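You operate a simulated robot arm through the tools that you are given. There is no shell and no other tool. Be economical: measure what you need, move in short steps, check, and stop when the job is done.

You are at the controls of a simulated robot arm. One attempt, no reset.

Task
Test both stop buttons at the tail on the running belt.
Fine: belt up, the stop by the black knob, knob off, pull it out; belt down, the stop on the small box, knob off, pull it out; the engine keeps running. Where these are worked on the way, their far stop is far enough and under half their travel is too little: stop button on the small box.

It is judged by the outcome, as a careful person would: the job done as asked, and still so three seconds after it is handed in. It fails if anything else is knocked over, pushed out of place, dropped, spilled or broken.

Robot
A 6-joint arm with a two-finger parallel gripper on a trunk, on a base that drives. Base frame: it is fixed to the floor where the robot stands at the start and does not move with it; the origin is under the middle of the robot, x ahead of it, y to its left, z up. Lengths are in cm, angles in rad, forces in N, time in s.
With the tool pointing down near the work surface it reaches from about 22 to 68 cm from the robot's upright axis, wherever it stands. Its first joint turns from -2.897 to 2.897 rad. Places, roughly: black belt knob [40, 0, 110]; blue band prop [540, -80, 70]; blue belt knob [590, -180, 180]; blue selector lever [40, 0, 70]; engine [430, -100, 60]; green take up knob [20, 20, 100]; grey sliding cover [200, -40, 130]; grey speed knob [50, 0, 110]; guard latch [510, -160, 170]; handrail post [40, 10, 120]; orange roller knob [490, -150, 170]; red band prop [520, -140, 70]; red lowering lever [30, -20, 70]; red motor lever [560, -170, 180]; something [90, 80, 140]; stop button by the black knob [30, 10, 110]. Payload 4.1 kg.
The TCP is the grasp point between the finger pads, 2.3 cm short of the fingertips. In the tool frame z runs along the fingers and y along their closing line. The gripper opens to 9.4 cm. The fingers are 3.8 cm wide and 1 cm thick; the gripper's body (5.4 by 9.6 cm) begins 3.9 cm behind the TCP.
Orientation is that of the tool frame in the base frame, as a unit quaternion [w, x, y, z]. With the fingers straight down and closing along the base's y, the tool's x points along the base's -x, its y along +y and its z along -z.

Tools
- The arm moves only by the tool nudge_tool. Its argument "plan" is text: rows parted by semicolons, each of 7 numbers parted by spaces: the shift along the base's x, y, z in units of 30 mm (1.0 is 30 mm), then the turn, a rotation vector about the base's x, y, z in units of 6 degrees (1.0 is 6 degrees), then the opening, from 0 (shut) to 1 (fully open). In form: tx ty tz ax ay az claw; .... A call has 1 to 12 rows; each row shifts and turns the commanded pose from where the row before left it. A call with a number of a shift or a turn outside -1 to 1 is refused whole. Rows are played at 5 a second. More than 5 cm and 0.15 rad between two rows, or a gripper value outside its range, and nothing of the call is played. Where a pose cannot be reached the arm comes as near as it can. A force on the tool above 50 N (or 10 N above the force at the start of the call, whichever is more), or a blocked arm, ends the call early, and 0.2 s more pass. The fingers move at their own pace (about 4.5 cm/s each) and stop on an object; they squeeze with about 34 N. The grip force told is the motor's: it shows also when the fingers shut on nothing. Time passes only in rows, and 0.2 s behind the last, so rows that do not move let the fingers close. The reply holds the time, the measured pose of the TCP, the force on the tool along the base axes, the opening and the grip force, in the units named above and with some noise, with the torque about the TCP (base axes, N m) and any sound that the robot's microphone picked up.
- Cameras (640 x 400 px; columns grow to the right, rows downward): "scene" is now at [1.21, 15.73, 149.75]; the picture's right is [-0.11, -0.99, 0.00], its down [-0.81, 0.09, -0.58] and it looks along [0.57, -0.06, -0.82] (base axes); focal length 214 px, centre (320, 200). "wrist" rides on the gripper at [8.6, 1.6, -7.5] in the tool frame; the picture's right is [-0.18, 0.98, 0.00], its down [-0.58, -0.11, -0.81] and it looks along [-0.79, -0.15, 0.59] (tool axes); focal length 243 px, centre (320, 200). There is no depth. A picture from a camera that has moved, and an enlarged one, comes with that camera's place and axes in the base frame and with its lens.
- snapshot(camera): a new picture of that camera. No time passes.
- lift_body(by): slides the trunk up (or, below 0, down) by that many cm; the arm and the scene camera ride with it, the base frame stays. It gives what a move gives, with no picture.
- roll_base(legs): drives the robot by 1 to 6 legs, each [ahead, turn to the left] in cm and rad, along the robot's own axes; the way and the turn of a leg run together, so that a leg with both is an arc; at most 150 cm and 3.142 rad a leg. The arm and the cameras ride along, it lands a little off, and it stops where it bumps. It gives what a move gives.
- pan_tilt(pan, tilt): turns the head with the scene camera to pan (to the left, within 2.705 rad either way) and tilt (down, from -0.506 to 1.204), counted from straight ahead of the robot. It gives what a move gives.
- close_up(camera, box): a new picture of the part [left, top, right, bottom] of that camera's present view, enlarged. No time passes.
- sign_off(): hands the job in; it is judged then, once.

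Work in short steps. Places have to be worked out from the pictures, the camera data and where the tool is seen: move nearer, look again, correct. Check each grasp and each placing, and mend what went wrong. You have 120 turns and 98 pictures in all, those below and enlarged ones among them. Open the gripper and draw the arm clear of the work before you hand the job in, unless the task says otherwise; then end with one line.

The tools are called after ">>>" as a command line: name --argument value ..., lists and objects as JSON in quotes. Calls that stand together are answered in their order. nudge_tool: Moves the arm, as the interface text tells. Its arguments: {"type":"object","properties":{"plan":{"type":"string"}},"required":["plan"]} The other tools are called the same way: lift_body (by) slides the trunk up or down; roll_base (legs) drives the base; pan_tilt (pan, tilt) turns the head that bears the scene camera; snapshot (camera) takes a picture; close_up (camera, box) takes an enlarged picture of a part of a camera's view; sign_off () hands the job in.

At the start:

```text
t: 0.0
position: [36.41, 1.76, 126.1]
tcp_rot: [-0.001, 0.0, 1.0, 0.0]
force: [-0.1, 0.6, 0.3]
moment: [-0.04, 0.0, -0.01]
width: 9.39
finger_force: 0.0
trunk travel left (down, up): [-47.5, 11.5]
robot x, y, heading: [0.23, -0.0, 0.001]
head pan, tilt: [-0.11, 0.958]
```

scene: 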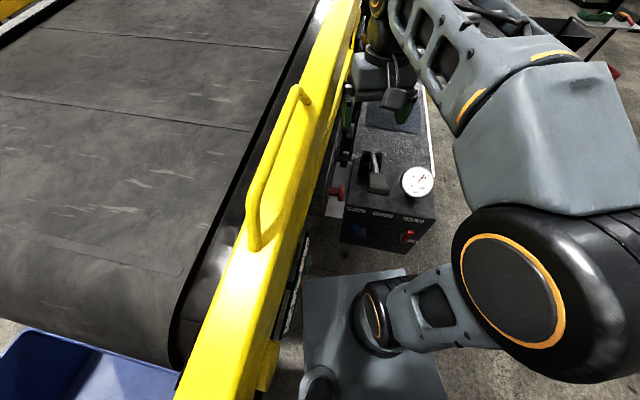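
wrist: 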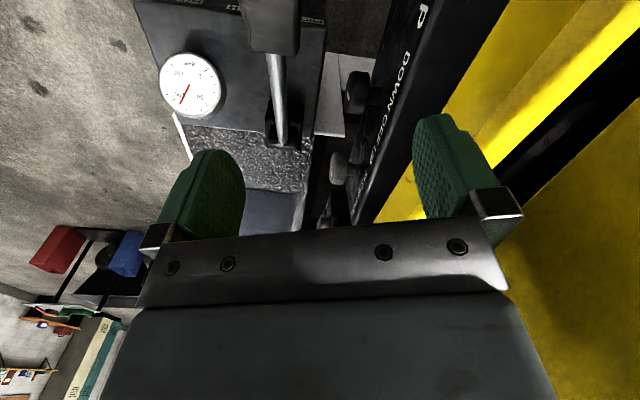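

The first pictures show the belt's side panel with knobs and the arm above a box. I look closer at both views to find the black knob, the stop buttons and labels.

>>> close_up --camera "wrist" --box '[240, 0, 480, 230]'

>>> close_up --camera "scene" --box '[270, 60, 450, 270]'

```text
1.74 times, centred on (360, 115) of wrist
camera zoom: at [27.72, 3.39, 133.58], right [0.18, 0.98, 0.0], down [0.58, -0.11, 0.81], along [0.79, -0.15, -0.59], focal length 422 px, centre (250, 348)
```

zoom: 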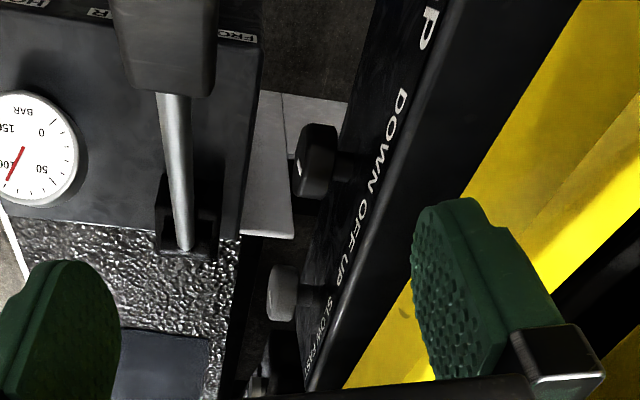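

```text
1.90 times, centred on (360, 165) of scene
camera zoom: at [1.21, 15.73, 149.75], right [-0.11, -0.99, 0.0], down [-0.81, 0.09, -0.58], along [0.57, -0.06, -0.82], focal length 408 px, centre (244, 267)
```

zoom: 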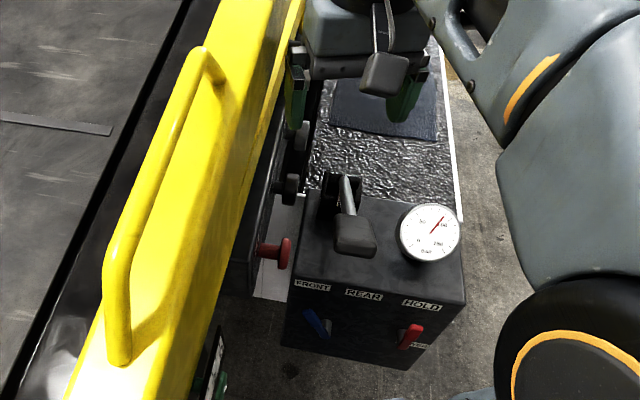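

The knob panel faces -y: red stop, black knob (labels STOP? / DOWN OFF UP), grey speed knob. The small box is not in sight; I look round with the head.

>>> pan_tilt --pan 0.6 --tilt 0.4

>>> snapshot --camera "scene"

>>> pan_tilt --pan -0.3 --tilt 0.35

>>> snapshot --camera "scene"

```text
t: 1.1
position: [36.31, 1.71, 126.24]
tcp_rot: [0.0, 0.0, 1.0, 0.0]
force: [0.1, 0.3, -0.8]
moment: [0.0, -0.01, -0.01]
width: 9.39
finger_force: 0.1
trunk travel left (down, up): [-47.5, 11.5]
robot x, y, heading: [0.13, -0.06, -0.0]
head pan, tilt: [0.6, 0.4]
```

```text
93 pictures are left
camera scene: at [1.67, 21.75, 154.47], right [0.56, -0.83, 0.0], down [-0.32, -0.22, -0.92], along [0.76, 0.52, -0.39], focal length 214 px, centre (320, 200)
```

scene: 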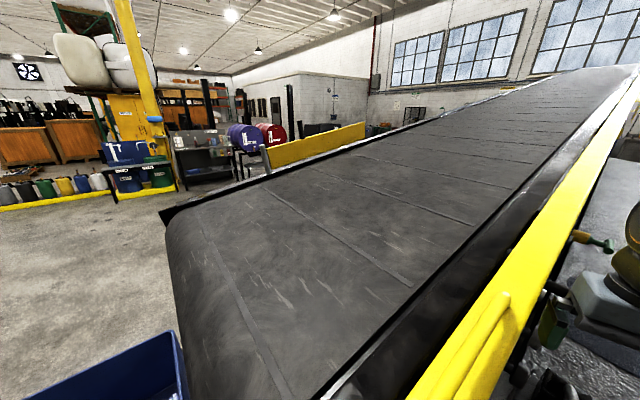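

```text
t: 2.3
position: [36.26, 1.62, 126.17]
tcp_rot: [0.001, 0.0, 1.0, 0.001]
force: [-0.1, -0.6, 0.2]
moment: [0.03, -0.01, -0.01]
width: 9.42
finger_force: 0.1
trunk travel left (down, up): [-47.5, 11.5]
robot x, y, heading: [0.19, 0.23, -0.001]
head pan, tilt: [-0.3, 0.351]
```

```text
92 pictures are left
camera scene: at [2.92, 13.77, 154.93], right [-0.29, -0.96, 0.0], down [-0.33, 0.1, -0.94], along [0.9, -0.28, -0.34], focal length 214 px, centre (320, 200)
```

scene: 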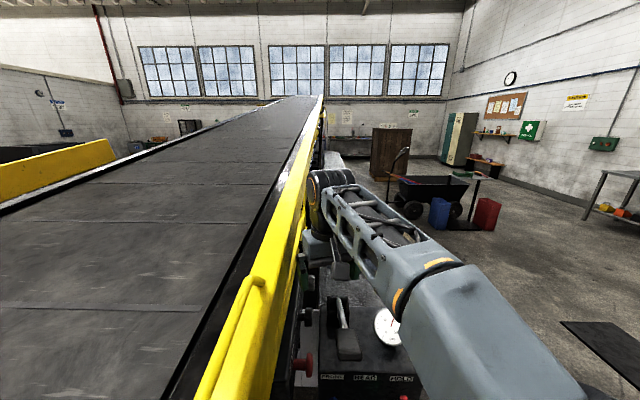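

No small box up there; the first picture showed a dark thing with a bit of green under the yellow rail nearer the robot. I look down there.

>>> pan_tilt --pan 0.0 --tilt 1.15

>>> snapshot --camera "scene"

>>> pan_tilt --pan -0.6 --tilt 0.9

>>> snapshot --camera "scene"

```text
t: 3.4
position: [36.41, 1.63, 126.21]
tcp_rot: [0.0, 0.001, 1.0, 0.001]
force: [0.5, -0.1, 0.1]
moment: [0.0, -0.02, -0.02]
width: 9.42
finger_force: 0.0
trunk travel left (down, up): [-47.5, 11.5]
robot x, y, heading: [0.54, -0.14, 0.002]
head pan, tilt: [0.0, 1.15]
```

```text
91 pictures are left
camera scene: at [-0.01, 16.52, 148.48], right [0.0, -1.0, 0.0], down [-0.91, 0.0, -0.41], along [0.41, 0.0, -0.91], focal length 214 px, centre (320, 200)
```

scene: 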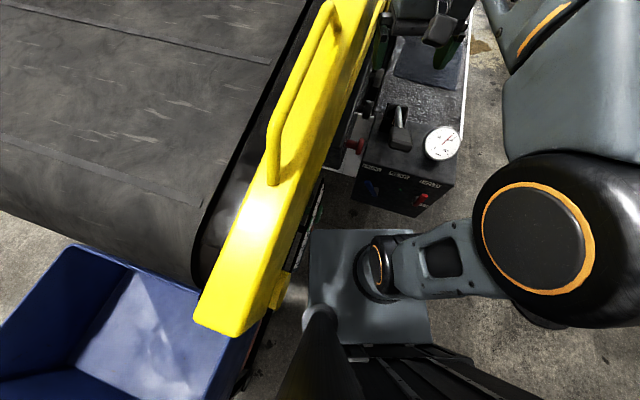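

```text
t: 4.4
position: [36.42, 1.59, 126.18]
tcp_rot: [0.0, 0.0, 1.0, 0.0]
force: [0.8, -0.5, 0.0]
moment: [0.01, 0.0, 0.0]
width: 9.4
finger_force: 0.0
trunk travel left (down, up): [-47.5, 11.5]
robot x, y, heading: [0.14, -0.09, -0.005]
head pan, tilt: [-0.6, 0.901]
```

```text
90 pictures are left
camera scene: at [0.26, 12.26, 150.17], right [-0.56, -0.83, 0.0], down [-0.65, 0.44, -0.62], along [0.51, -0.35, -0.78], focal length 214 px, centre (320, 200)
```

scene: 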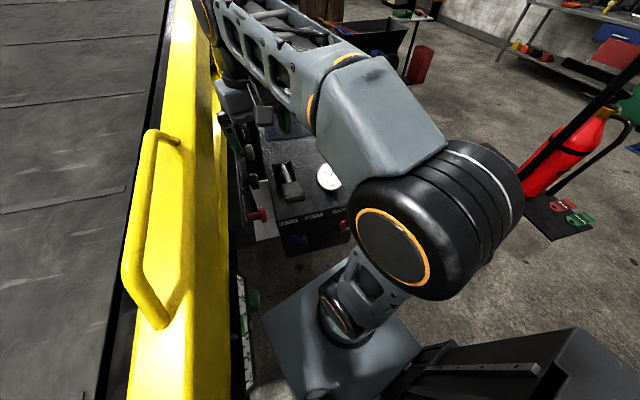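

The belt line runs askew (about -0.33 rad), so the control panel faces roughly (-0.33, -0.95). I want to stand about 50 cm off it, facing it. First check the floor to the right and behind.

>>> pan_tilt --pan -1.6 --tilt 0.7

>>> snapshot --camera "scene"

>>> pan_tilt --pan 1.5 --tilt 0.8

>>> snapshot --camera "scene"

>>> pan_tilt --pan -2.6 --tilt 0.7

>>> snapshot --camera "scene"

```text
t: 5.7
position: [36.36, 1.7, 126.13]
tcp_rot: [0.0, -0.001, 1.0, -0.001]
force: [0.6, 0.0, 0.6]
moment: [0.02, 0.0, 0.02]
width: 9.41
finger_force: 0.1
trunk travel left (down, up): [-47.5, 11.5]
robot x, y, heading: [0.16, 0.0, -0.006]
head pan, tilt: [-1.6, 0.7]
```

```text
89 pictures are left
camera scene: at [-6.22, 8.03, 151.79], right [-1.0, 0.03, 0.0], down [0.02, 0.64, -0.76], along [-0.02, -0.76, -0.64], focal length 214 px, centre (320, 200)
```

scene: 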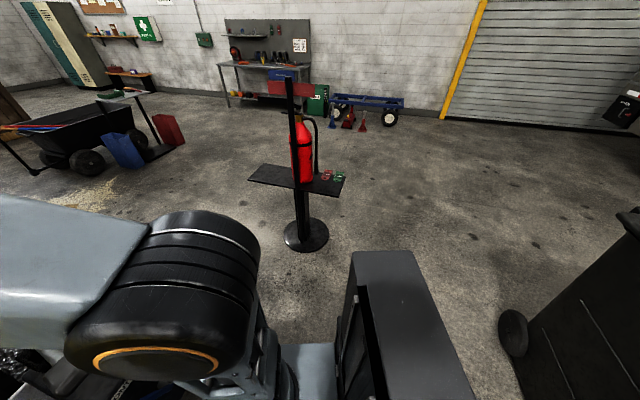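

```text
t: 8.3
position: [36.3, 1.82, 126.1]
tcp_rot: [0.0, 0.0, 1.0, -0.001]
force: [-0.4, 0.2, -0.7]
moment: [0.01, 0.02, 0.0]
width: 9.37
finger_force: 0.2
trunk travel left (down, up): [-47.5, 11.5]
robot x, y, heading: [-0.34, -0.16, -0.0]
head pan, tilt: [1.499, 0.799]
```

```text
88 pictures are left
camera scene: at [-5.39, 24.56, 150.96], right [1.0, -0.07, 0.0], down [-0.05, -0.72, -0.7], along [0.05, 0.7, -0.72], focal length 214 px, centre (320, 200)
```

scene: 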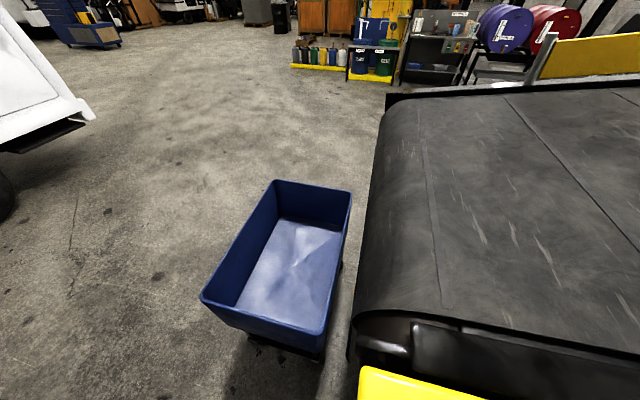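

```text
t: 11.7
position: [36.34, 1.6, 126.1]
tcp_rot: [0.0, 0.0, 1.0, 0.0]
force: [-0.1, -0.1, -0.9]
moment: [-0.02, 0.01, -0.05]
width: 9.42
finger_force: 0.0
trunk travel left (down, up): [-47.5, 11.5]
robot x, y, heading: [-0.24, 0.13, -0.005]
head pan, tilt: [-2.601, 0.7]
```

```text
87 pictures are left
camera scene: at [-13.25, 12.14, 151.79], right [-0.52, 0.86, 0.0], down [0.55, 0.33, -0.76], along [-0.66, -0.39, -0.64], focal length 214 px, centre (320, 200)
```

scene: 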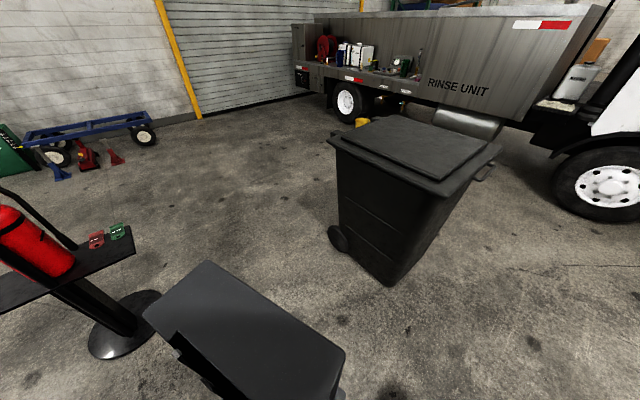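

Floor is clear within ~100 cm to the right; extinguisher stand is near (4,-122). I turn right, drive out 39 cm, and look before turning left towards the panel.

>>> roll_base --legs '[[0, -1.34], [39, 0]]'

>>> pan_tilt --pan 2.4 --tilt 0.7

>>> snapshot --camera "scene"

```text
t: 14.4
position: [21.05, -29.43, 126.32]
tcp_rot: [0.002, 0.47, 0.883, 0.003]
force: [-0.2, -0.1, -0.6]
moment: [0.01, -0.02, 0.05]
width: 9.4
finger_force: 0.1
trunk travel left (down, up): [-47.5, 11.5]
robot x, y, heading: [-0.08, -0.2, -0.969]
head pan, tilt: [-2.601, 0.7]
stopped in leg 1: the robot was blocked; the commanded pose is now the measured one
```

```text
t: 18.4
position: [21.02, -29.38, 126.25]
tcp_rot: [0.002, 0.471, 0.882, 0.002]
force: [0.4, -0.4, 0.2]
moment: [-0.02, -0.01, -0.01]
width: 9.4
finger_force: 0.1
trunk travel left (down, up): [-47.5, 11.5]
robot x, y, heading: [0.09, -0.61, -0.972]
head pan, tilt: [2.4, 0.7]
```

```text
86 pictures are left
camera scene: at [10.79, 22.34, 151.88], right [0.99, -0.14, 0.01], down [-0.09, -0.64, -0.77], along [0.11, 0.76, -0.64], focal length 214 px, centre (320, 200)
```

scene: 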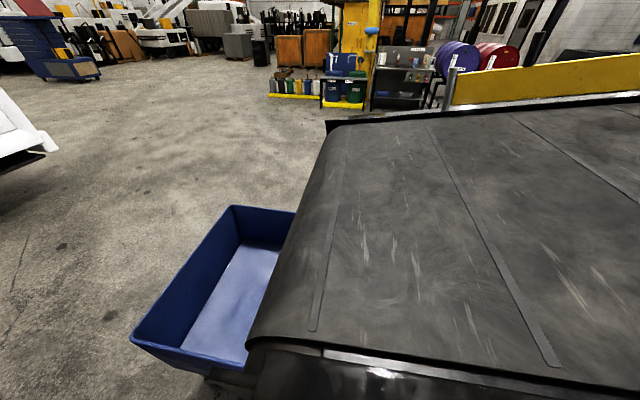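

Turning right was blocked, perhaps by the mast or base corner against the rail. I look down to both sides to see.

>>> pan_tilt --pan 1.2 --tilt 1.1

>>> snapshot --camera "scene"

>>> pan_tilt --pan 0.2 --tilt 1.1

>>> snapshot --camera "scene"

```text
t: 19.8
position: [20.98, -29.44, 126.21]
tcp_rot: [0.0, 0.471, 0.882, 0.002]
force: [-0.4, 0.2, -0.3]
moment: [-0.01, 0.02, 0.03]
width: 9.41
finger_force: 0.0
trunk travel left (down, up): [-47.5, 11.5]
robot x, y, heading: [-0.17, -0.06, -0.972]
head pan, tilt: [1.201, 1.1]
```

```text
85 pictures are left
camera scene: at [15.74, 15.36, 148.9], right [0.23, -0.97, 0.0], down [-0.87, -0.2, -0.46], along [0.45, 0.1, -0.89], focal length 214 px, centre (320, 200)
```

scene: 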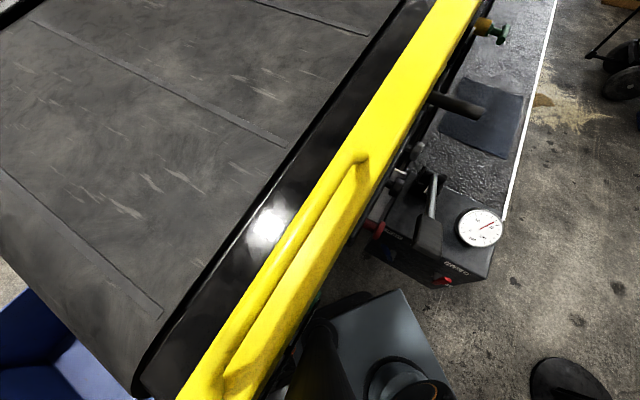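

```text
t: 21.0
position: [21.09, -29.44, 126.32]
tcp_rot: [0.002, 0.471, 0.882, 0.002]
force: [-0.4, 0.9, 0.3]
moment: [0.03, -0.02, -0.04]
width: 9.4
finger_force: 0.1
trunk travel left (down, up): [-47.5, 11.5]
robot x, y, heading: [-0.11, -0.45, -0.97]
head pan, tilt: [0.201, 1.1]
```

```text
84 pictures are left
camera scene: at [14.12, 9.53, 148.88], right [-0.7, -0.72, 0.0], down [-0.64, 0.62, -0.46], along [0.33, -0.32, -0.89], focal length 214 px, centre (320, 200)
```

scene: 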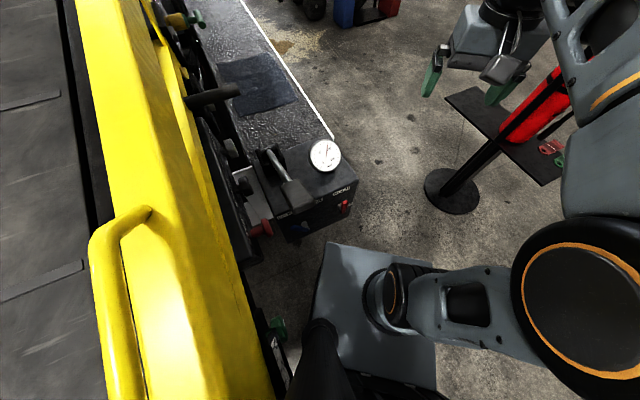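

The rear left of the base is what meets the frame. I undo the turn, back off along -x, then approach the panel side from behind with room.

>>> roll_base --legs '[[0, 0.97], [-50, 0], [0, -0.6]]'

>>> pan_tilt --pan 0.4 --tilt 0.6

>>> snapshot --camera "scene"

```text
t: 28.1
position: [-18.92, -19.58, 126.18]
tcp_rot: [0.0, 0.303, 0.953, -0.001]
force: [-0.3, 0.5, -0.8]
moment: [0.03, -0.01, 0.0]
width: 9.41
finger_force: 0.0
trunk travel left (down, up): [-47.5, 11.5]
robot x, y, heading: [-49.23, 0.52, -0.604]
head pan, tilt: [0.201, 1.1]
```

```text
t: 29.0
position: [-19.08, -19.49, 126.06]
tcp_rot: [0.0, 0.303, 0.953, 0.0]
force: [0.9, 0.5, 0.0]
moment: [0.03, 0.02, 0.02]
width: 9.41
finger_force: 0.0
trunk travel left (down, up): [-47.5, 11.5]
robot x, y, heading: [-49.7, 0.17, -0.608]
head pan, tilt: [0.4, 0.6]
```

```text
83 pictures are left
camera scene: at [-36.28, 15.43, 152.64], right [-0.21, -0.98, 0.0], down [-0.55, 0.12, -0.82], along [0.81, -0.17, -0.57], focal length 214 px, centre (320, 200)
```

scene: 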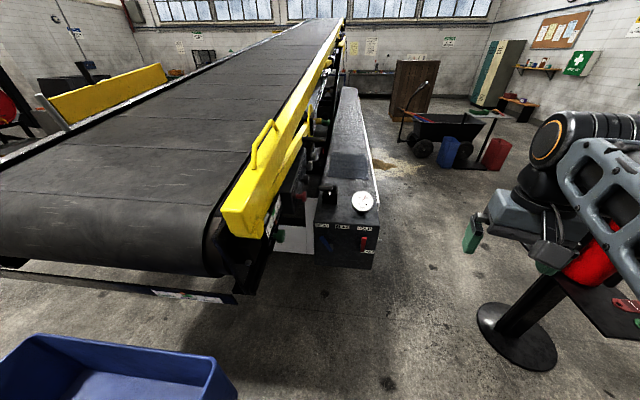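

Now the tail is well in view. I drive to about (-7,-37) and turn left to face the panel.

>>> roll_base --legs '[[0, -0.115], [56, 0], [0, 1.5]]'

>>> pan_tilt --pan 0.0 --tilt 0.6

>>> snapshot --camera "scene"

```text
t: 36.4
position: [18.02, -11.36, 126.23]
tcp_rot: [0.0, -0.363, 0.932, 0.0]
force: [0.4, -0.8, 0.0]
moment: [0.02, -0.03, -0.01]
width: 9.39
finger_force: 0.0
trunk travel left (down, up): [-47.5, 11.5]
robot x, y, heading: [-7.85, -37.3, 0.753]
head pan, tilt: [0.4, 0.6]
```

```text
t: 37.3
position: [18.16, -11.52, 126.12]
tcp_rot: [0.0, -0.363, 0.932, 0.001]
force: [0.0, -0.6, -0.7]
moment: [-0.03, 0.02, -0.02]
width: 9.41
finger_force: 0.1
trunk travel left (down, up): [-47.5, 11.5]
robot x, y, heading: [-7.65, -37.32, 0.747]
head pan, tilt: [0.0, 0.6]
```

```text
82 pictures are left
camera scene: at [-16.86, -23.19, 152.65], right [0.68, -0.73, 0.0], down [-0.41, -0.39, -0.83], along [0.6, 0.56, -0.56], focal length 214 px, centre (320, 200)
```

scene: 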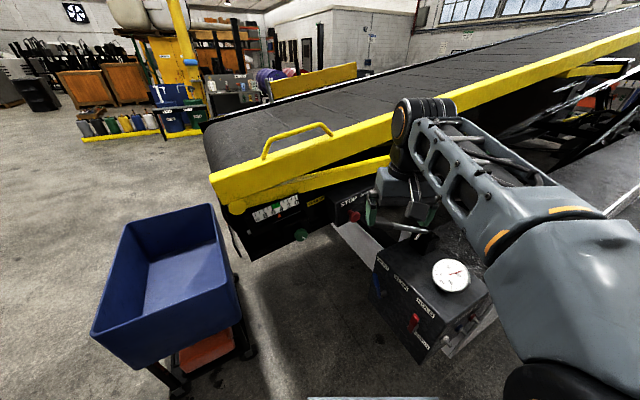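

I see the STOP label with the red button on the panel end. Zoom in.

>>> close_up --camera "scene" --box '[200, 150, 400, 275]'

>>> close_up --camera "scene" --box '[340, 170, 540, 370]'

>>> snapshot --camera "wrist"

```text
3.20 times, centred on (300, 212) of scene
camera zoom: at [-16.86, -23.19, 152.65], right [0.68, -0.73, 0.0], down [-0.41, -0.39, -0.83], along [0.6, 0.56, -0.56], focal length 686 px, centre (384, 160)
```

zoom: 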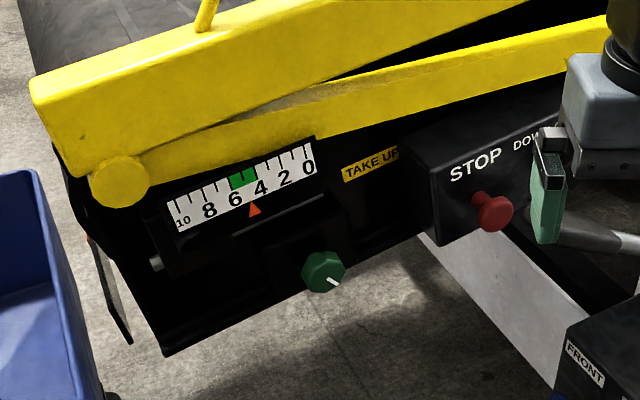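

```text
2.00 times, centred on (440, 270) of scene
camera zoom: at [-16.86, -23.19, 152.65], right [0.68, -0.73, 0.0], down [-0.41, -0.39, -0.83], along [0.6, 0.56, -0.56], focal length 429 px, centre (80, 60)
```

zoom: 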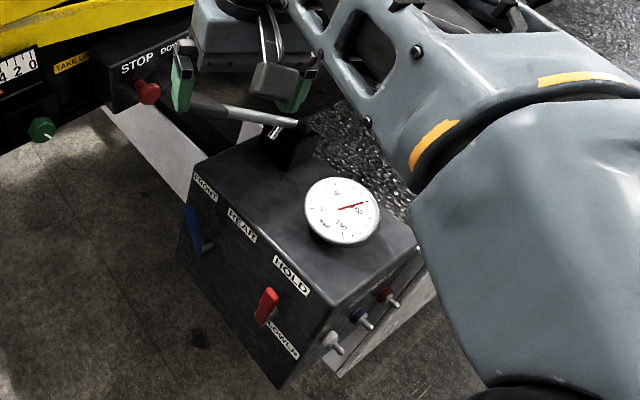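

```text
79 pictures are left
camera wrist: at [10.69, -16.03, 133.56], right [-0.53, 0.85, 0.0], down [0.5, 0.31, 0.81], along [0.68, 0.43, -0.59], focal length 243 px, centre (320, 200)
```

wrist: 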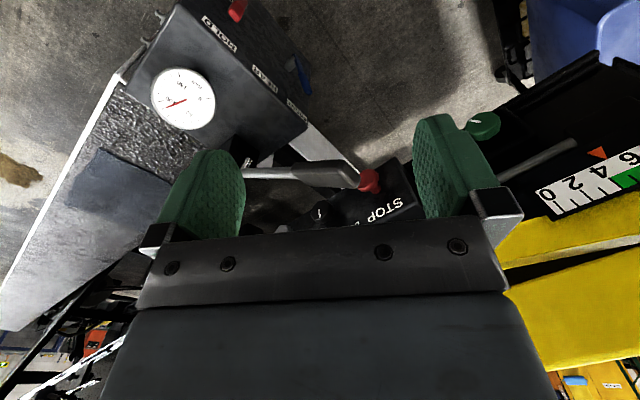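

By triangulation the stop head is near (33.3, 7.1, 106.3). I turn the robot to face the panel and view it from the head with zoom.

>>> roll_base --legs '[[0, 0.49]]'

>>> pan_tilt --pan -0.5 --tilt 0.6

>>> snapshot --camera "scene"

```text
t: 39.1
position: [2.83, -2.41, 126.19]
tcp_rot: [0.0, -0.579, 0.815, 0.0]
force: [-0.3, -0.4, -0.3]
moment: [-0.01, -0.05, -0.04]
width: 9.41
finger_force: 0.1
trunk travel left (down, up): [-47.5, 11.5]
robot x, y, heading: [-7.36, -37.25, 1.24]
head pan, tilt: [0.0, 0.6]
```

```text
t: 40.0
position: [2.98, -2.37, 126.09]
tcp_rot: [0.0, -0.579, 0.815, 0.0]
force: [0.1, -0.4, 0.1]
moment: [0.02, 0.01, 0.01]
width: 9.38
finger_force: 0.2
trunk travel left (down, up): [-47.5, 11.5]
robot x, y, heading: [-7.67, -36.8, 1.243]
head pan, tilt: [-0.499, 0.6]
```

```text
78 pictures are left
camera scene: at [-18.77, -31.62, 152.65], right [0.68, -0.74, 0.0], down [-0.42, -0.38, -0.83], along [0.61, 0.56, -0.56], focal length 214 px, centre (320, 200)
```

scene: 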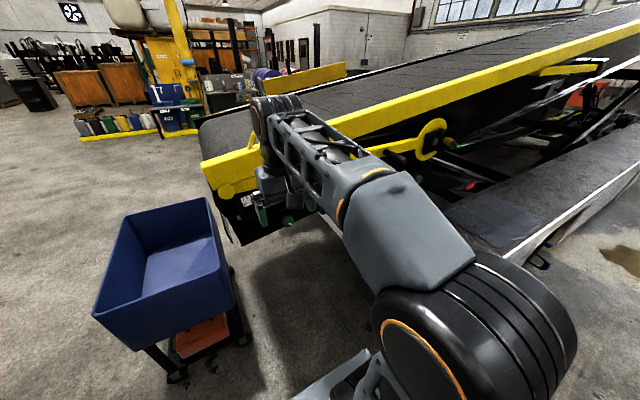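

The arm now hides the panel, so I swing the tool to point at the panel (forward) while staying ~20 cm out and left of the stop, and use the wrist camera.

>>> nudge_tool --plan "0.267 -0.125 0 0.945 -0.325 0 0.6;0.267 -0.125 0 0.945 -0.325 0 0.6;0.267 -0.125 0 0.945 -0.325 0 0.6;0.267 -0.125 0 0.945 -0.325 0 0.6;0.267 -0.125 0 0.945 -0.325 0 0.6;0.267 -0.125 0 0.945 -0.325 0 0.6;0.267 -0.125 0 0.945 -0.325 0 0.6;0.267 -0.125 0 0.945 -0.325 0 0.6;0.267 -0.125 0 0.945 -0.325 0 0.6;0.267 -0.125 0 0.945 -0.325 0 0.6"

>>> snapshot --camera "wrist"

>>> snapshot --camera "scene"

```text
t: 42.2
position: [11.16, -5.9, 125.93]
tcp_rot: [0.4, -0.502, 0.71, 0.29]
force: [0.0, -0.3, 1.0]
moment: [0.01, 0.02, 0.0]
width: 5.64
finger_force: 0.1
trunk travel left (down, up): [-47.5, 11.5]
robot x, y, heading: [-7.74, -37.16, 1.242]
head pan, tilt: [-0.499, 0.6]
```

```text
77 pictures are left
camera wrist: at [6.05, -15.5, 122.17], right [-0.9, 0.41, 0.17], down [-0.02, -0.41, 0.91], along [0.44, 0.81, 0.38], focal length 243 px, centre (320, 200)
```

wrist: 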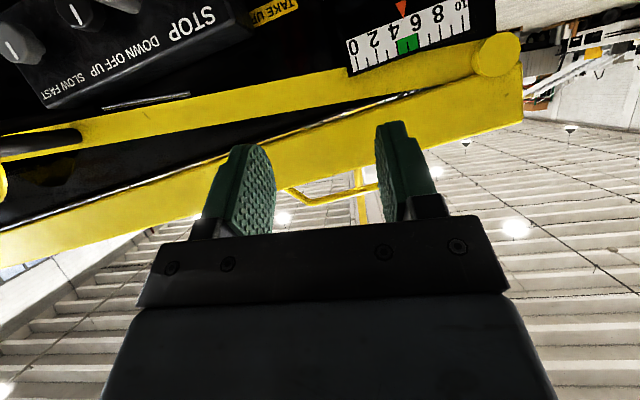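

```text
76 pictures are left
camera scene: at [-18.78, -31.65, 152.75], right [0.68, -0.74, 0.0], down [-0.42, -0.38, -0.83], along [0.61, 0.56, -0.56], focal length 214 px, centre (320, 200)
```

scene: 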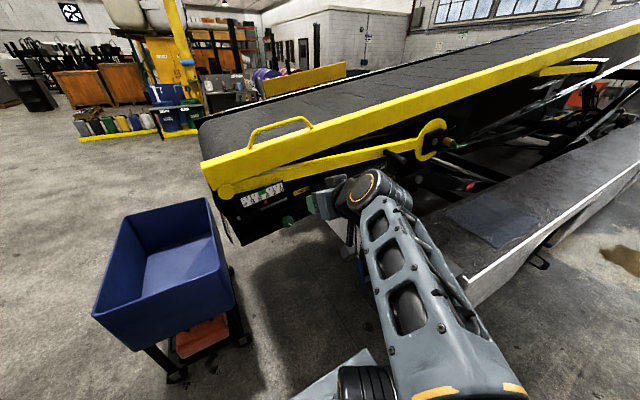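

The camera now rides below the fingers and sees the panel labels. I finish the turn to horizontal and lower by ~13 cm to look straight at the panel.

>>> nudge_tool --plan "0 0 -0.6 0.945 -0.325 0 0.3;0 0 -0.6 0.945 -0.325 0 0.3;0 0 -0.6 0.945 -0.325 0 0.3;0 0 -0.6 0.945 -0.325 0 0.3;0 0 -0.6 0.945 -0.325 0 0.3;0 0 -0.6 0 0 0 0.3;0 0 -0.6 0 0 0 0.3"

>>> snapshot --camera "wrist"

```text
t: 43.8
position: [15.93, -2.24, 120.31]
tcp_rot: [0.575, -0.409, 0.578, 0.41]
force: [-0.6, -0.1, 0.0]
moment: [0.01, 0.0, -0.02]
width: 2.83
finger_force: 0.0
out of reach, approached as far as the arm can: row 3, 4, 5, 6, 7
trunk travel left (down, up): [-47.5, 11.5]
robot x, y, heading: [-7.56, -37.37, 1.243]
head pan, tilt: [-0.499, 0.6]
```

```text
75 pictures are left
camera wrist: at [11.95, -8.64, 111.59], right [-0.93, 0.32, 0.19], down [-0.16, -0.8, 0.58], along [0.34, 0.51, 0.79], focal length 243 px, centre (320, 200)
```

wrist: 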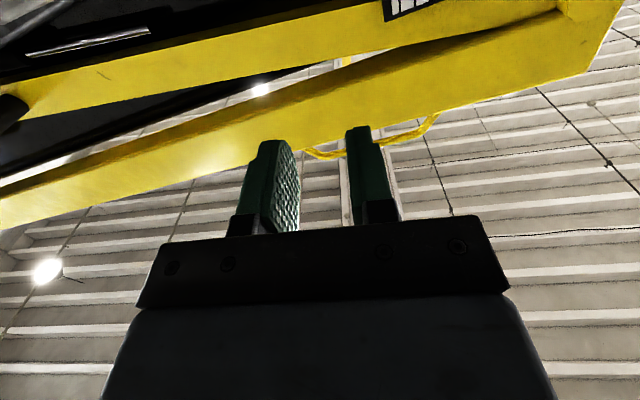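

The pose was partly out of reach with the trunk that high. I lower the trunk 12 cm to bring the tool level with the panel and look with the head camera.

>>> lift_body --by -12

>>> pan_tilt --pan -0.5 --tilt 0.55

>>> close_up --camera "scene" --box '[220, 120, 420, 245]'

>>> snapshot --camera "wrist"

```text
t: 45.3
position: [15.88, -2.27, 108.33]
tcp_rot: [0.575, -0.41, 0.576, 0.411]
force: [-1.0, -0.1, 0.1]
moment: [0.0, 0.04, 0.0]
width: 2.83
finger_force: 0.0
trunk travel left (down, up): [-35.5, 23.5]
robot x, y, heading: [-7.93, -37.13, 1.244]
head pan, tilt: [-0.499, 0.6]
```

```text
t: 46.0
position: [15.86, -2.25, 108.37]
tcp_rot: [0.574, -0.41, 0.577, 0.411]
force: [0.3, 0.6, 0.3]
moment: [0.01, 0.0, 0.02]
width: 2.82
finger_force: 0.1
trunk travel left (down, up): [-35.5, 23.5]
robot x, y, heading: [-7.62, -37.24, 1.245]
head pan, tilt: [-0.499, 0.55]
```

```text
3.20 times, centred on (320, 182) of scene
camera zoom: at [-18.65, -31.54, 141.1], right [0.68, -0.74, 0.0], down [-0.39, -0.35, -0.85], along [0.63, 0.58, -0.52], focal length 686 px, centre (320, 256)
```

zoom: 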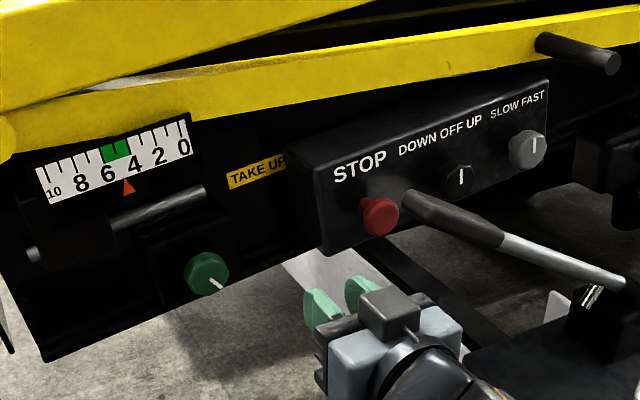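

```text
73 pictures are left
camera wrist: at [11.92, -8.65, 99.61], right [-0.93, 0.32, 0.19], down [-0.16, -0.8, 0.58], along [0.34, 0.51, 0.79], focal length 243 px, centre (320, 200)
```

wrist: 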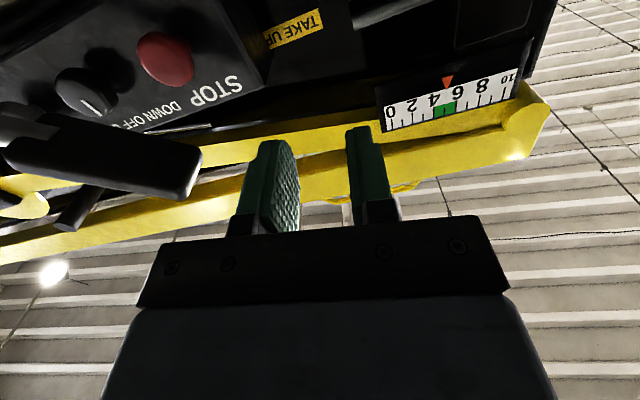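

Clear view: stop head ≈ (33.3,7.4,106.7), black knob ≈ (45.1,5.2,108.4) pointing to OFF; a pump-lever handle hangs ~11 cm in front of them. I need the camera on top to pass over that lever, so I roll the tool about its pointing axis (left side way).

>>> nudge_tool --plan "0 0 0 .33 .95 0 0.5;0 0 0 .33 .95 0 0.5;0 0 0 .33 .95 0 0.5;0 0 0 .33 .95 0 0.5;0 0 0 .33 .95 0 0.5;0 0 0 .33 .95 0 0.5;0 0 0 .33 .95 0 0.5;0 0 0 .33 .95 0 0.5;0 0 0 .33 .95 0 0.5;0 0 0 .33 .95 0 0.5;0 0 0 .33 .95 0 0.5;0 0 0 .33 .95 0 0.5"

>>> nudge_tool --plan "0 0 0 .33 .95 0 0.5;0 0 0 .33 .95 0 0.5;0 0 0 .33 .95 0 0.5;0 0 0 .33 .95 0 0.5;0 0 0 .33 .95 0 0.5;0 0 0 .33 .95 0 0.5;0 0 0 .33 .95 0 0.5;0 0 0 .33 .95 0 0.5;0 0 0 .33 .95 0 0.5;0 0 0 .33 .95 0 0.5;0 0 0 .33 .95 0 0.5;0 0 0 .33 .95 0 0.5"

```text
t: 48.6
position: [15.84, -2.12, 108.4]
tcp_rot: [0.221, 0.011, 0.706, 0.672]
force: [0.5, 0.1, -0.6]
moment: [-0.03, 0.0, 0.0]
width: 4.71
finger_force: 0.0
trunk travel left (down, up): [-35.5, 23.5]
robot x, y, heading: [-7.59, -37.09, 1.239]
head pan, tilt: [-0.499, 0.55]
```

```text
t: 51.2
position: [16.07, -2.26, 108.39]
tcp_rot: [-0.219, 0.426, 0.564, 0.673]
force: [-0.5, -0.2, -0.4]
moment: [0.01, -0.01, -0.01]
width: 4.72
finger_force: 0.0
trunk travel left (down, up): [-35.5, 23.5]
robot x, y, heading: [-7.4, -37.55, 1.245]
head pan, tilt: [-0.499, 0.55]
```

Rolling works. I finish the roll, then pitch the fingers 30° downward while raising the tool 12 cm.

>>> nudge_tool --plan "0 0 0 .33 .95 0 0.5;0 0 0 .33 .95 0 0.5;0 0 0 .33 .95 0 0.5;0 0 0 .33 .95 0 0.5;0 0 0 .33 .95 0 0.5;0 0 0 .33 .95 0 0.5;0 0 0.8 -.945 .327 0 0.5;0 0 0.8 -.945 .327 0 0.5;0 0 .8 -.945 .327 0 0.5;0 0 0.8 -.945 .327 0 0.5;0 0 0.8 -.945 .327 0 0.5"

>>> snapshot --camera "wrist"

>>> snapshot --camera "scene"

```text
t: 53.6
position: [15.82, -2.26, 120.46]
tcp_rot: [-0.293, 0.711, 0.494, 0.405]
force: [0.7, 0.5, -0.3]
moment: [-0.01, 0.01, 0.0]
width: 4.72
finger_force: 0.0
trunk travel left (down, up): [-35.5, 23.5]
robot x, y, heading: [-7.55, -36.75, 1.247]
head pan, tilt: [-0.499, 0.55]
```

```text
72 pictures are left
camera wrist: at [16.89, -4.75, 131.48], right [0.89, -0.42, -0.18], down [-0.44, -0.89, -0.1], along [-0.12, 0.17, -0.98], focal length 243 px, centre (320, 200)
```

wrist: 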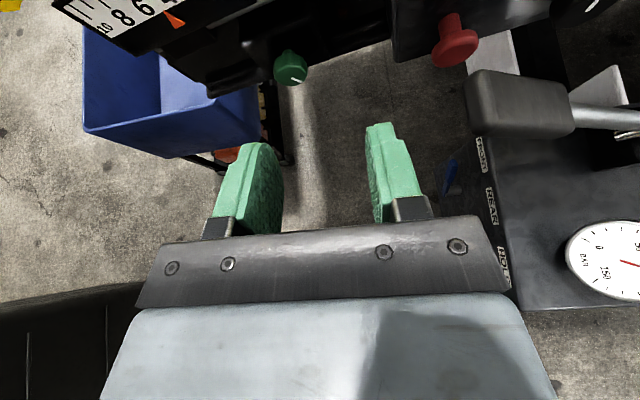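

```text
71 pictures are left
camera scene: at [-18.64, -31.53, 141.1], right [0.68, -0.74, 0.0], down [-0.39, -0.35, -0.85], along [0.63, 0.58, -0.52], focal length 214 px, centre (320, 200)
```

scene: 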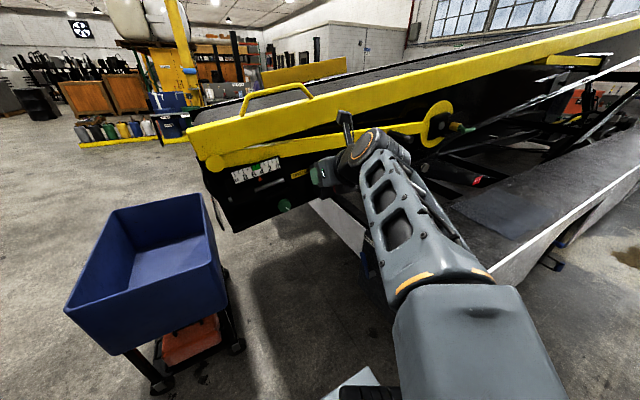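

Straight-down view confirms positions; lever handle runs from (30,1.3,110) to (38,-4,106) and its rod on to the right, lower. I move above it to stand off in front of the black knob along the pitched tool axis.

>>> nudge_tool --plan ".99 0 0 0 0 0 .6;.99 0 0 0 0 0 .6;.99 0 0 0 0 0 .6;.99 0 0 0 0 0 .6;.99 0 0 0 0 0 .6;.99 0 0 0 0 0 .6;.99 0 0 0 0 0 .6;.99 0 0 0 0 0 .6;.99 0 -.4 0 0 0 .6;0 0 -.7 0 0 0 .6;0 0 -.7 0 0 0 .6;0 0 -.7 0 0 0 .6"

>>> snapshot --camera "wrist"

>>> close_up --camera "scene" --box '[260, 100, 460, 225]'

```text
t: 56.2
position: [42.56, -2.36, 112.77]
tcp_rot: [-0.293, 0.711, 0.493, 0.406]
force: [0.0, 0.5, -0.6]
moment: [0.01, 0.0, -0.03]
width: 5.65
finger_force: 0.0
trunk travel left (down, up): [-35.5, 23.5]
robot x, y, heading: [-7.55, -37.04, 1.244]
head pan, tilt: [-0.499, 0.55]
```

```text
70 pictures are left
camera wrist: at [43.7, -4.92, 123.93], right [0.89, -0.42, -0.18], down [-0.44, -0.89, -0.1], along [-0.11, 0.17, -0.98], focal length 243 px, centre (320, 200)
```

wrist: 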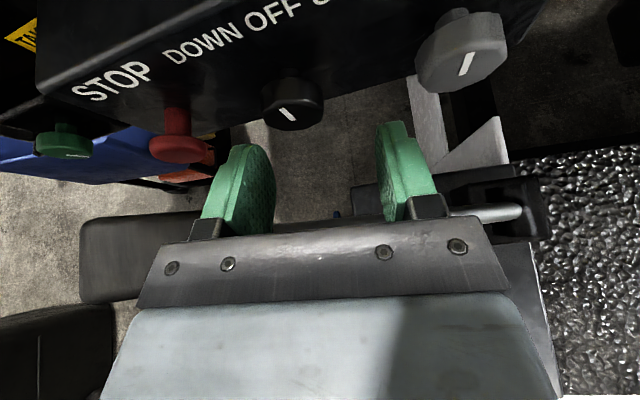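

```text
3.20 times, centred on (360, 162) of scene
camera zoom: at [-18.64, -31.54, 141.11], right [0.68, -0.74, 0.0], down [-0.39, -0.35, -0.85], along [0.63, 0.58, -0.52], focal length 686 px, centre (192, 320)
```

zoom: 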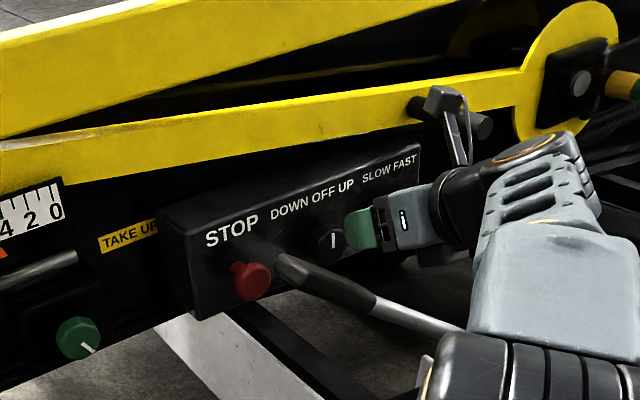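

Refined: knob face ≈ (42.85,3.9,108.7), stop ≈ (32.8,7.4,106.5). I shift 1.7 cm left, then advance along the tool axis to straddle the knob.

>>> nudge_tool --plan "-.53 .18 0 0 0 0 .6;.173 .5 -.34 0 0 0 .6;.173 .5 -.34 0 0 0 .6;.173 .5 -.34 0 0 0 .6"

>>> snapshot --camera "wrist"

```text
t: 57.2
position: [42.62, 2.72, 109.79]
tcp_rot: [-0.294, 0.711, 0.494, 0.406]
force: [0.2, 0.0, -0.2]
moment: [-0.02, -0.02, 0.03]
width: 5.63
finger_force: 0.0
trunk travel left (down, up): [-35.5, 23.5]
robot x, y, heading: [-7.63, -36.52, 1.245]
head pan, tilt: [-0.499, 0.55]
```

```text
68 pictures are left
camera wrist: at [43.66, 0.18, 120.82], right [0.89, -0.42, -0.18], down [-0.44, -0.89, -0.1], along [-0.11, 0.17, -0.98], focal length 243 px, centre (320, 200)
```

wrist: 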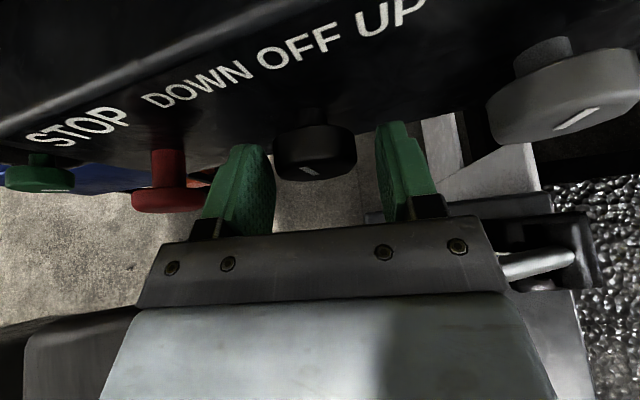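

The knob sits between the fingers, centred. One more small advance, then close.

>>> nudge_tool --plan ".13 .4 -.3 0 0 0 .6;0 0 0 0 0 0 0;0 0 0 0 0 0 0;0 0 0 0 0 0 0"

>>> snapshot --camera "wrist"

```text
t: 58.2
position: [42.56, 4.06, 108.9]
tcp_rot: [-0.293, 0.71, 0.495, 0.406]
force: [-25.7, -6.5, -3.0]
moment: [0.3, -0.03, 1.15]
width: 4.31
finger_force: 45.2
trunk travel left (down, up): [-35.5, 23.5]
robot x, y, heading: [-7.76, -37.13, 1.242]
head pan, tilt: [-0.499, 0.55]
```

```text
67 pictures are left
camera wrist: at [43.7, 1.47, 120.02], right [0.89, -0.42, -0.17], down [-0.44, -0.89, -0.1], along [-0.11, 0.17, -0.98], focal length 243 px, centre (320, 200)
```

wrist: 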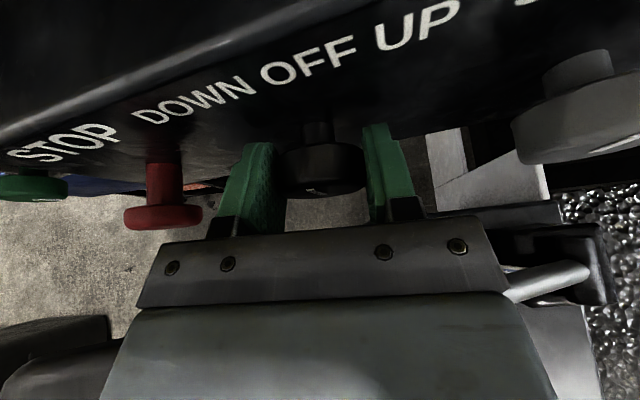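

Gripped (4.3 cm wide) with a sideways bias; I ease the tool slightly left to relieve it, then begin turning clockwise toward UP.

>>> nudge_tool --plan "-.1 .035 0 0 0 0 0;0 0 0 .327 .945 0 0;0 0 0 .327 .945 0 0;0 0 0 .327 .945 0 0;0 0 0 .327 .945 0 0"

>>> snapshot --camera "wrist"

```text
t: 59.4
position: [42.85, 4.01, 108.83]
tcp_rot: [-0.433, 0.756, 0.395, 0.292]
force: [8.4, -11.3, -3.0]
moment: [-0.71, 0.07, -0.64]
width: 4.3
finger_force: 45.2
trunk travel left (down, up): [-35.5, 23.5]
robot x, y, heading: [-7.14, -37.39, 1.24]
head pan, tilt: [-0.499, 0.55]
```

```text
66 pictures are left
camera wrist: at [48.1, -0.11, 118.25], right [0.74, -0.37, -0.56], down [-0.47, -0.88, -0.04], along [-0.48, 0.3, -0.83], focal length 243 px, centre (320, 200)
```

wrist: 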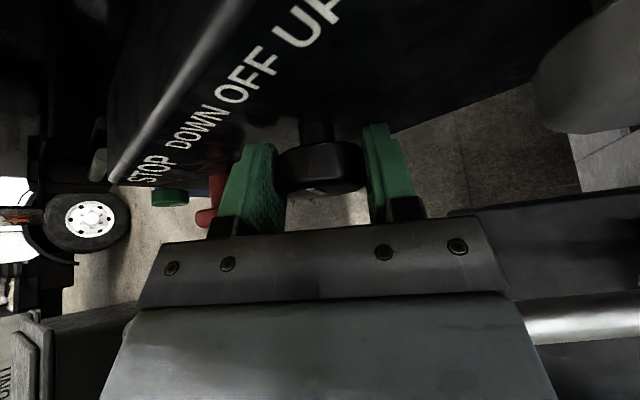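

It turns smoothly with 24° done. Another four rows.

>>> nudge_tool --plan "0 0 0 .327 .945 0 0;0 0 0 .327 .945 0 0;0 0 0 .327 .945 0 0"

>>> close_up --camera "scene" --box '[300, 120, 400, 182]'

```text
t: 60.2
position: [43.12, 3.83, 108.77]
tcp_rot: [-0.525, 0.768, 0.312, 0.195]
force: [22.5, -19.0, -6.0]
moment: [-0.8, 0.11, 0.14]
width: 4.34
finger_force: 45.4
trunk travel left (down, up): [-35.5, 23.5]
robot x, y, heading: [-7.55, -37.29, 1.247]
head pan, tilt: [-0.499, 0.55]
```

```text
6.40 times, centred on (350, 151) of scene
camera zoom: at [-18.24, -31.73, 141.14], right [0.67, -0.74, 0.0], down [-0.39, -0.35, -0.85], along [0.63, 0.58, -0.52], focal length 1373 px, centre (128, 514)
```

zoom: 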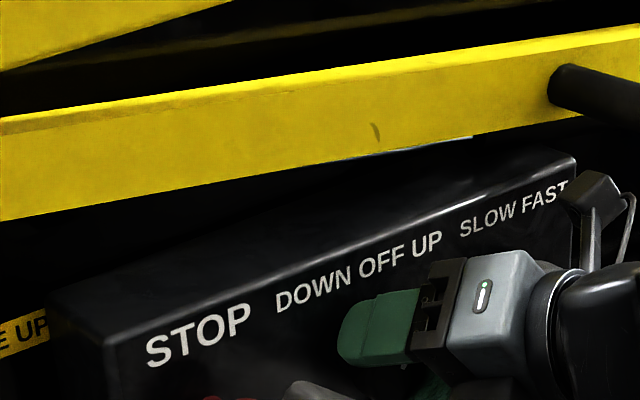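

Lateral load is building, so I ease +d slightly while turning one more step, then open to look at the pointer.

>>> nudge_tool --plan ".09 -.06 0 0 0 0 0;0 0 0 .327 .945 0 0;0 0 0 0 0 0 0"

>>> nudge_tool --plan "0 0 0 0 0 0 .65;0 0 0 0 0 0 .65;-.17 -.5 .3 0 0 0 .65;-.17 -.5 .3 0 0 0 .65"

>>> snapshot --camera "wrist"

```text
t: 61.0
position: [43.25, 3.77, 108.81]
tcp_rot: [-0.553, 0.766, 0.284, 0.163]
force: [14.9, -16.7, -13.5]
moment: [-0.65, -0.95, -0.11]
width: 4.35
finger_force: 45.8
trunk travel left (down, up): [-35.5, 23.5]
robot x, y, heading: [-7.88, -37.26, 1.24]
head pan, tilt: [-0.499, 0.55]
```

```text
t: 62.0
position: [41.83, 0.81, 110.75]
tcp_rot: [-0.552, 0.766, 0.285, 0.163]
force: [0.3, 0.5, -0.1]
moment: [0.02, 0.01, -0.02]
width: 6.1
finger_force: 0.0
trunk travel left (down, up): [-35.5, 23.5]
robot x, y, heading: [-7.78, -37.5, 1.239]
head pan, tilt: [-0.499, 0.55]
```

```text
64 pictures are left
camera wrist: at [50.15, -4.2, 116.87], right [0.46, -0.27, -0.84], down [-0.47, -0.88, 0.02], along [-0.75, 0.39, -0.53], focal length 243 px, centre (320, 200)
```

wrist: 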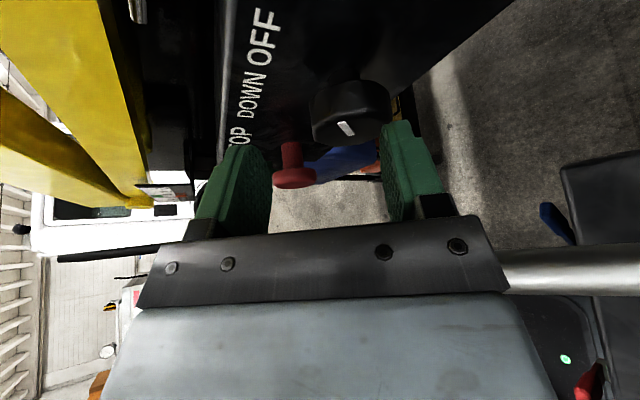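

Released; check pointer and belt from the head camera.

>>> close_up --camera "scene" --box '[290, 140, 400, 209]'

>>> close_up --camera "wrist" --box '[280, 60, 420, 160]'

```text
5.80 times, centred on (345, 174) of scene
camera zoom: at [-18.65, -31.55, 141.11], right [0.68, -0.74, 0.0], down [-0.38, -0.35, -0.85], along [0.63, 0.58, -0.52], focal length 1243 px, centre (175, 348)
```

zoom: 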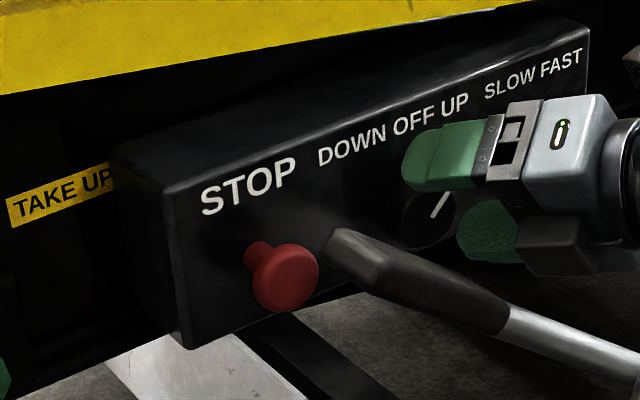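

```text
4.00 times, centred on (350, 110) of wrist
camera zoom: at [50.15, -4.2, 116.87], right [0.46, -0.27, -0.84], down [-0.47, -0.88, 0.02], along [-0.75, 0.39, -0.53], focal length 970 px, centre (200, 560)
```

zoom: 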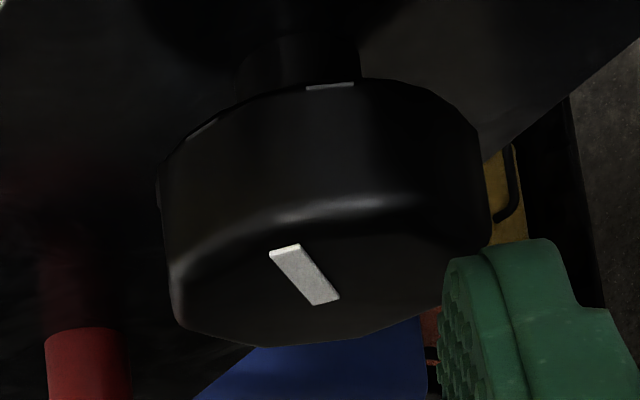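

The pointer is well to the right (~35°). I check whether the belt is moving by two views of its surface a moment apart.

>>> pan_tilt --pan -0.5 --tilt 0.3

>>> close_up --camera "scene" --box '[180, 100, 640, 300]'

>>> nudge_tool --plan "0 0 0 0 0 0 .65"

>>> close_up --camera "scene" --box '[180, 100, 640, 300]'

```text
t: 62.7
position: [41.82, 0.88, 110.65]
tcp_rot: [-0.552, 0.767, 0.284, 0.164]
force: [0.0, -0.1, 0.1]
moment: [-0.01, -0.01, 0.01]
width: 6.09
finger_force: 0.0
trunk travel left (down, up): [-35.5, 23.5]
robot x, y, heading: [-7.67, -37.35, 1.235]
head pan, tilt: [-0.499, 0.3]
```

```text
1.39 times, centred on (410, 200) of scene
camera zoom: at [-18.37, -31.3, 143.4], right [0.68, -0.74, 0.0], down [-0.22, -0.2, -0.96], along [0.7, 0.65, -0.3], focal length 298 px, centre (195, 200)
```

zoom: 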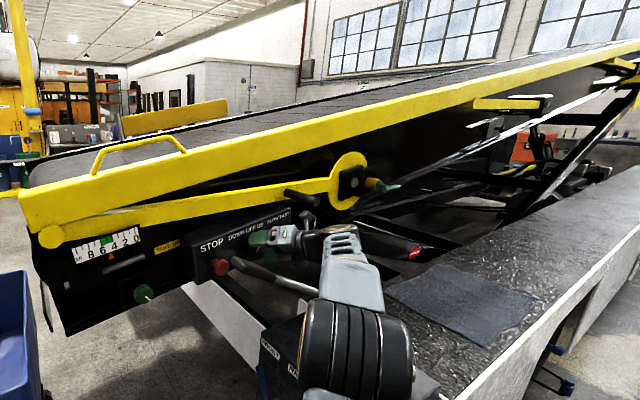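

```text
t: 63.1
position: [41.99, 0.94, 110.76]
tcp_rot: [-0.552, 0.767, 0.284, 0.163]
force: [0.1, -0.1, 0.3]
moment: [0.03, -0.03, 0.0]
width: 6.11
finger_force: 0.0
trunk travel left (down, up): [-35.5, 23.5]
robot x, y, heading: [-6.95, -37.25, 1.239]
head pan, tilt: [-0.499, 0.3]
```

```text
1.39 times, centred on (410, 200) of scene
camera zoom: at [-18.37, -31.3, 143.4], right [0.68, -0.74, 0.0], down [-0.22, -0.2, -0.96], along [0.7, 0.65, -0.3], focal length 298 px, centre (195, 200)
```

zoom: 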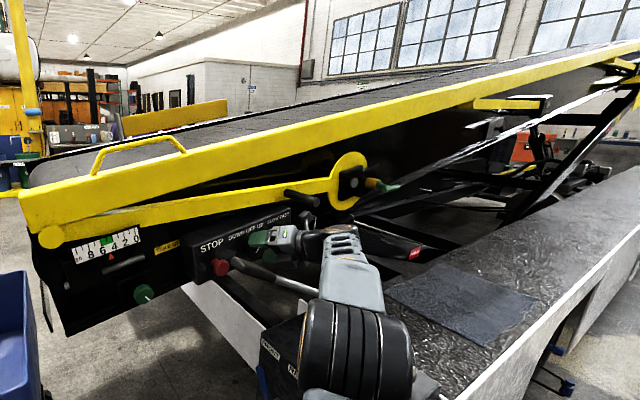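

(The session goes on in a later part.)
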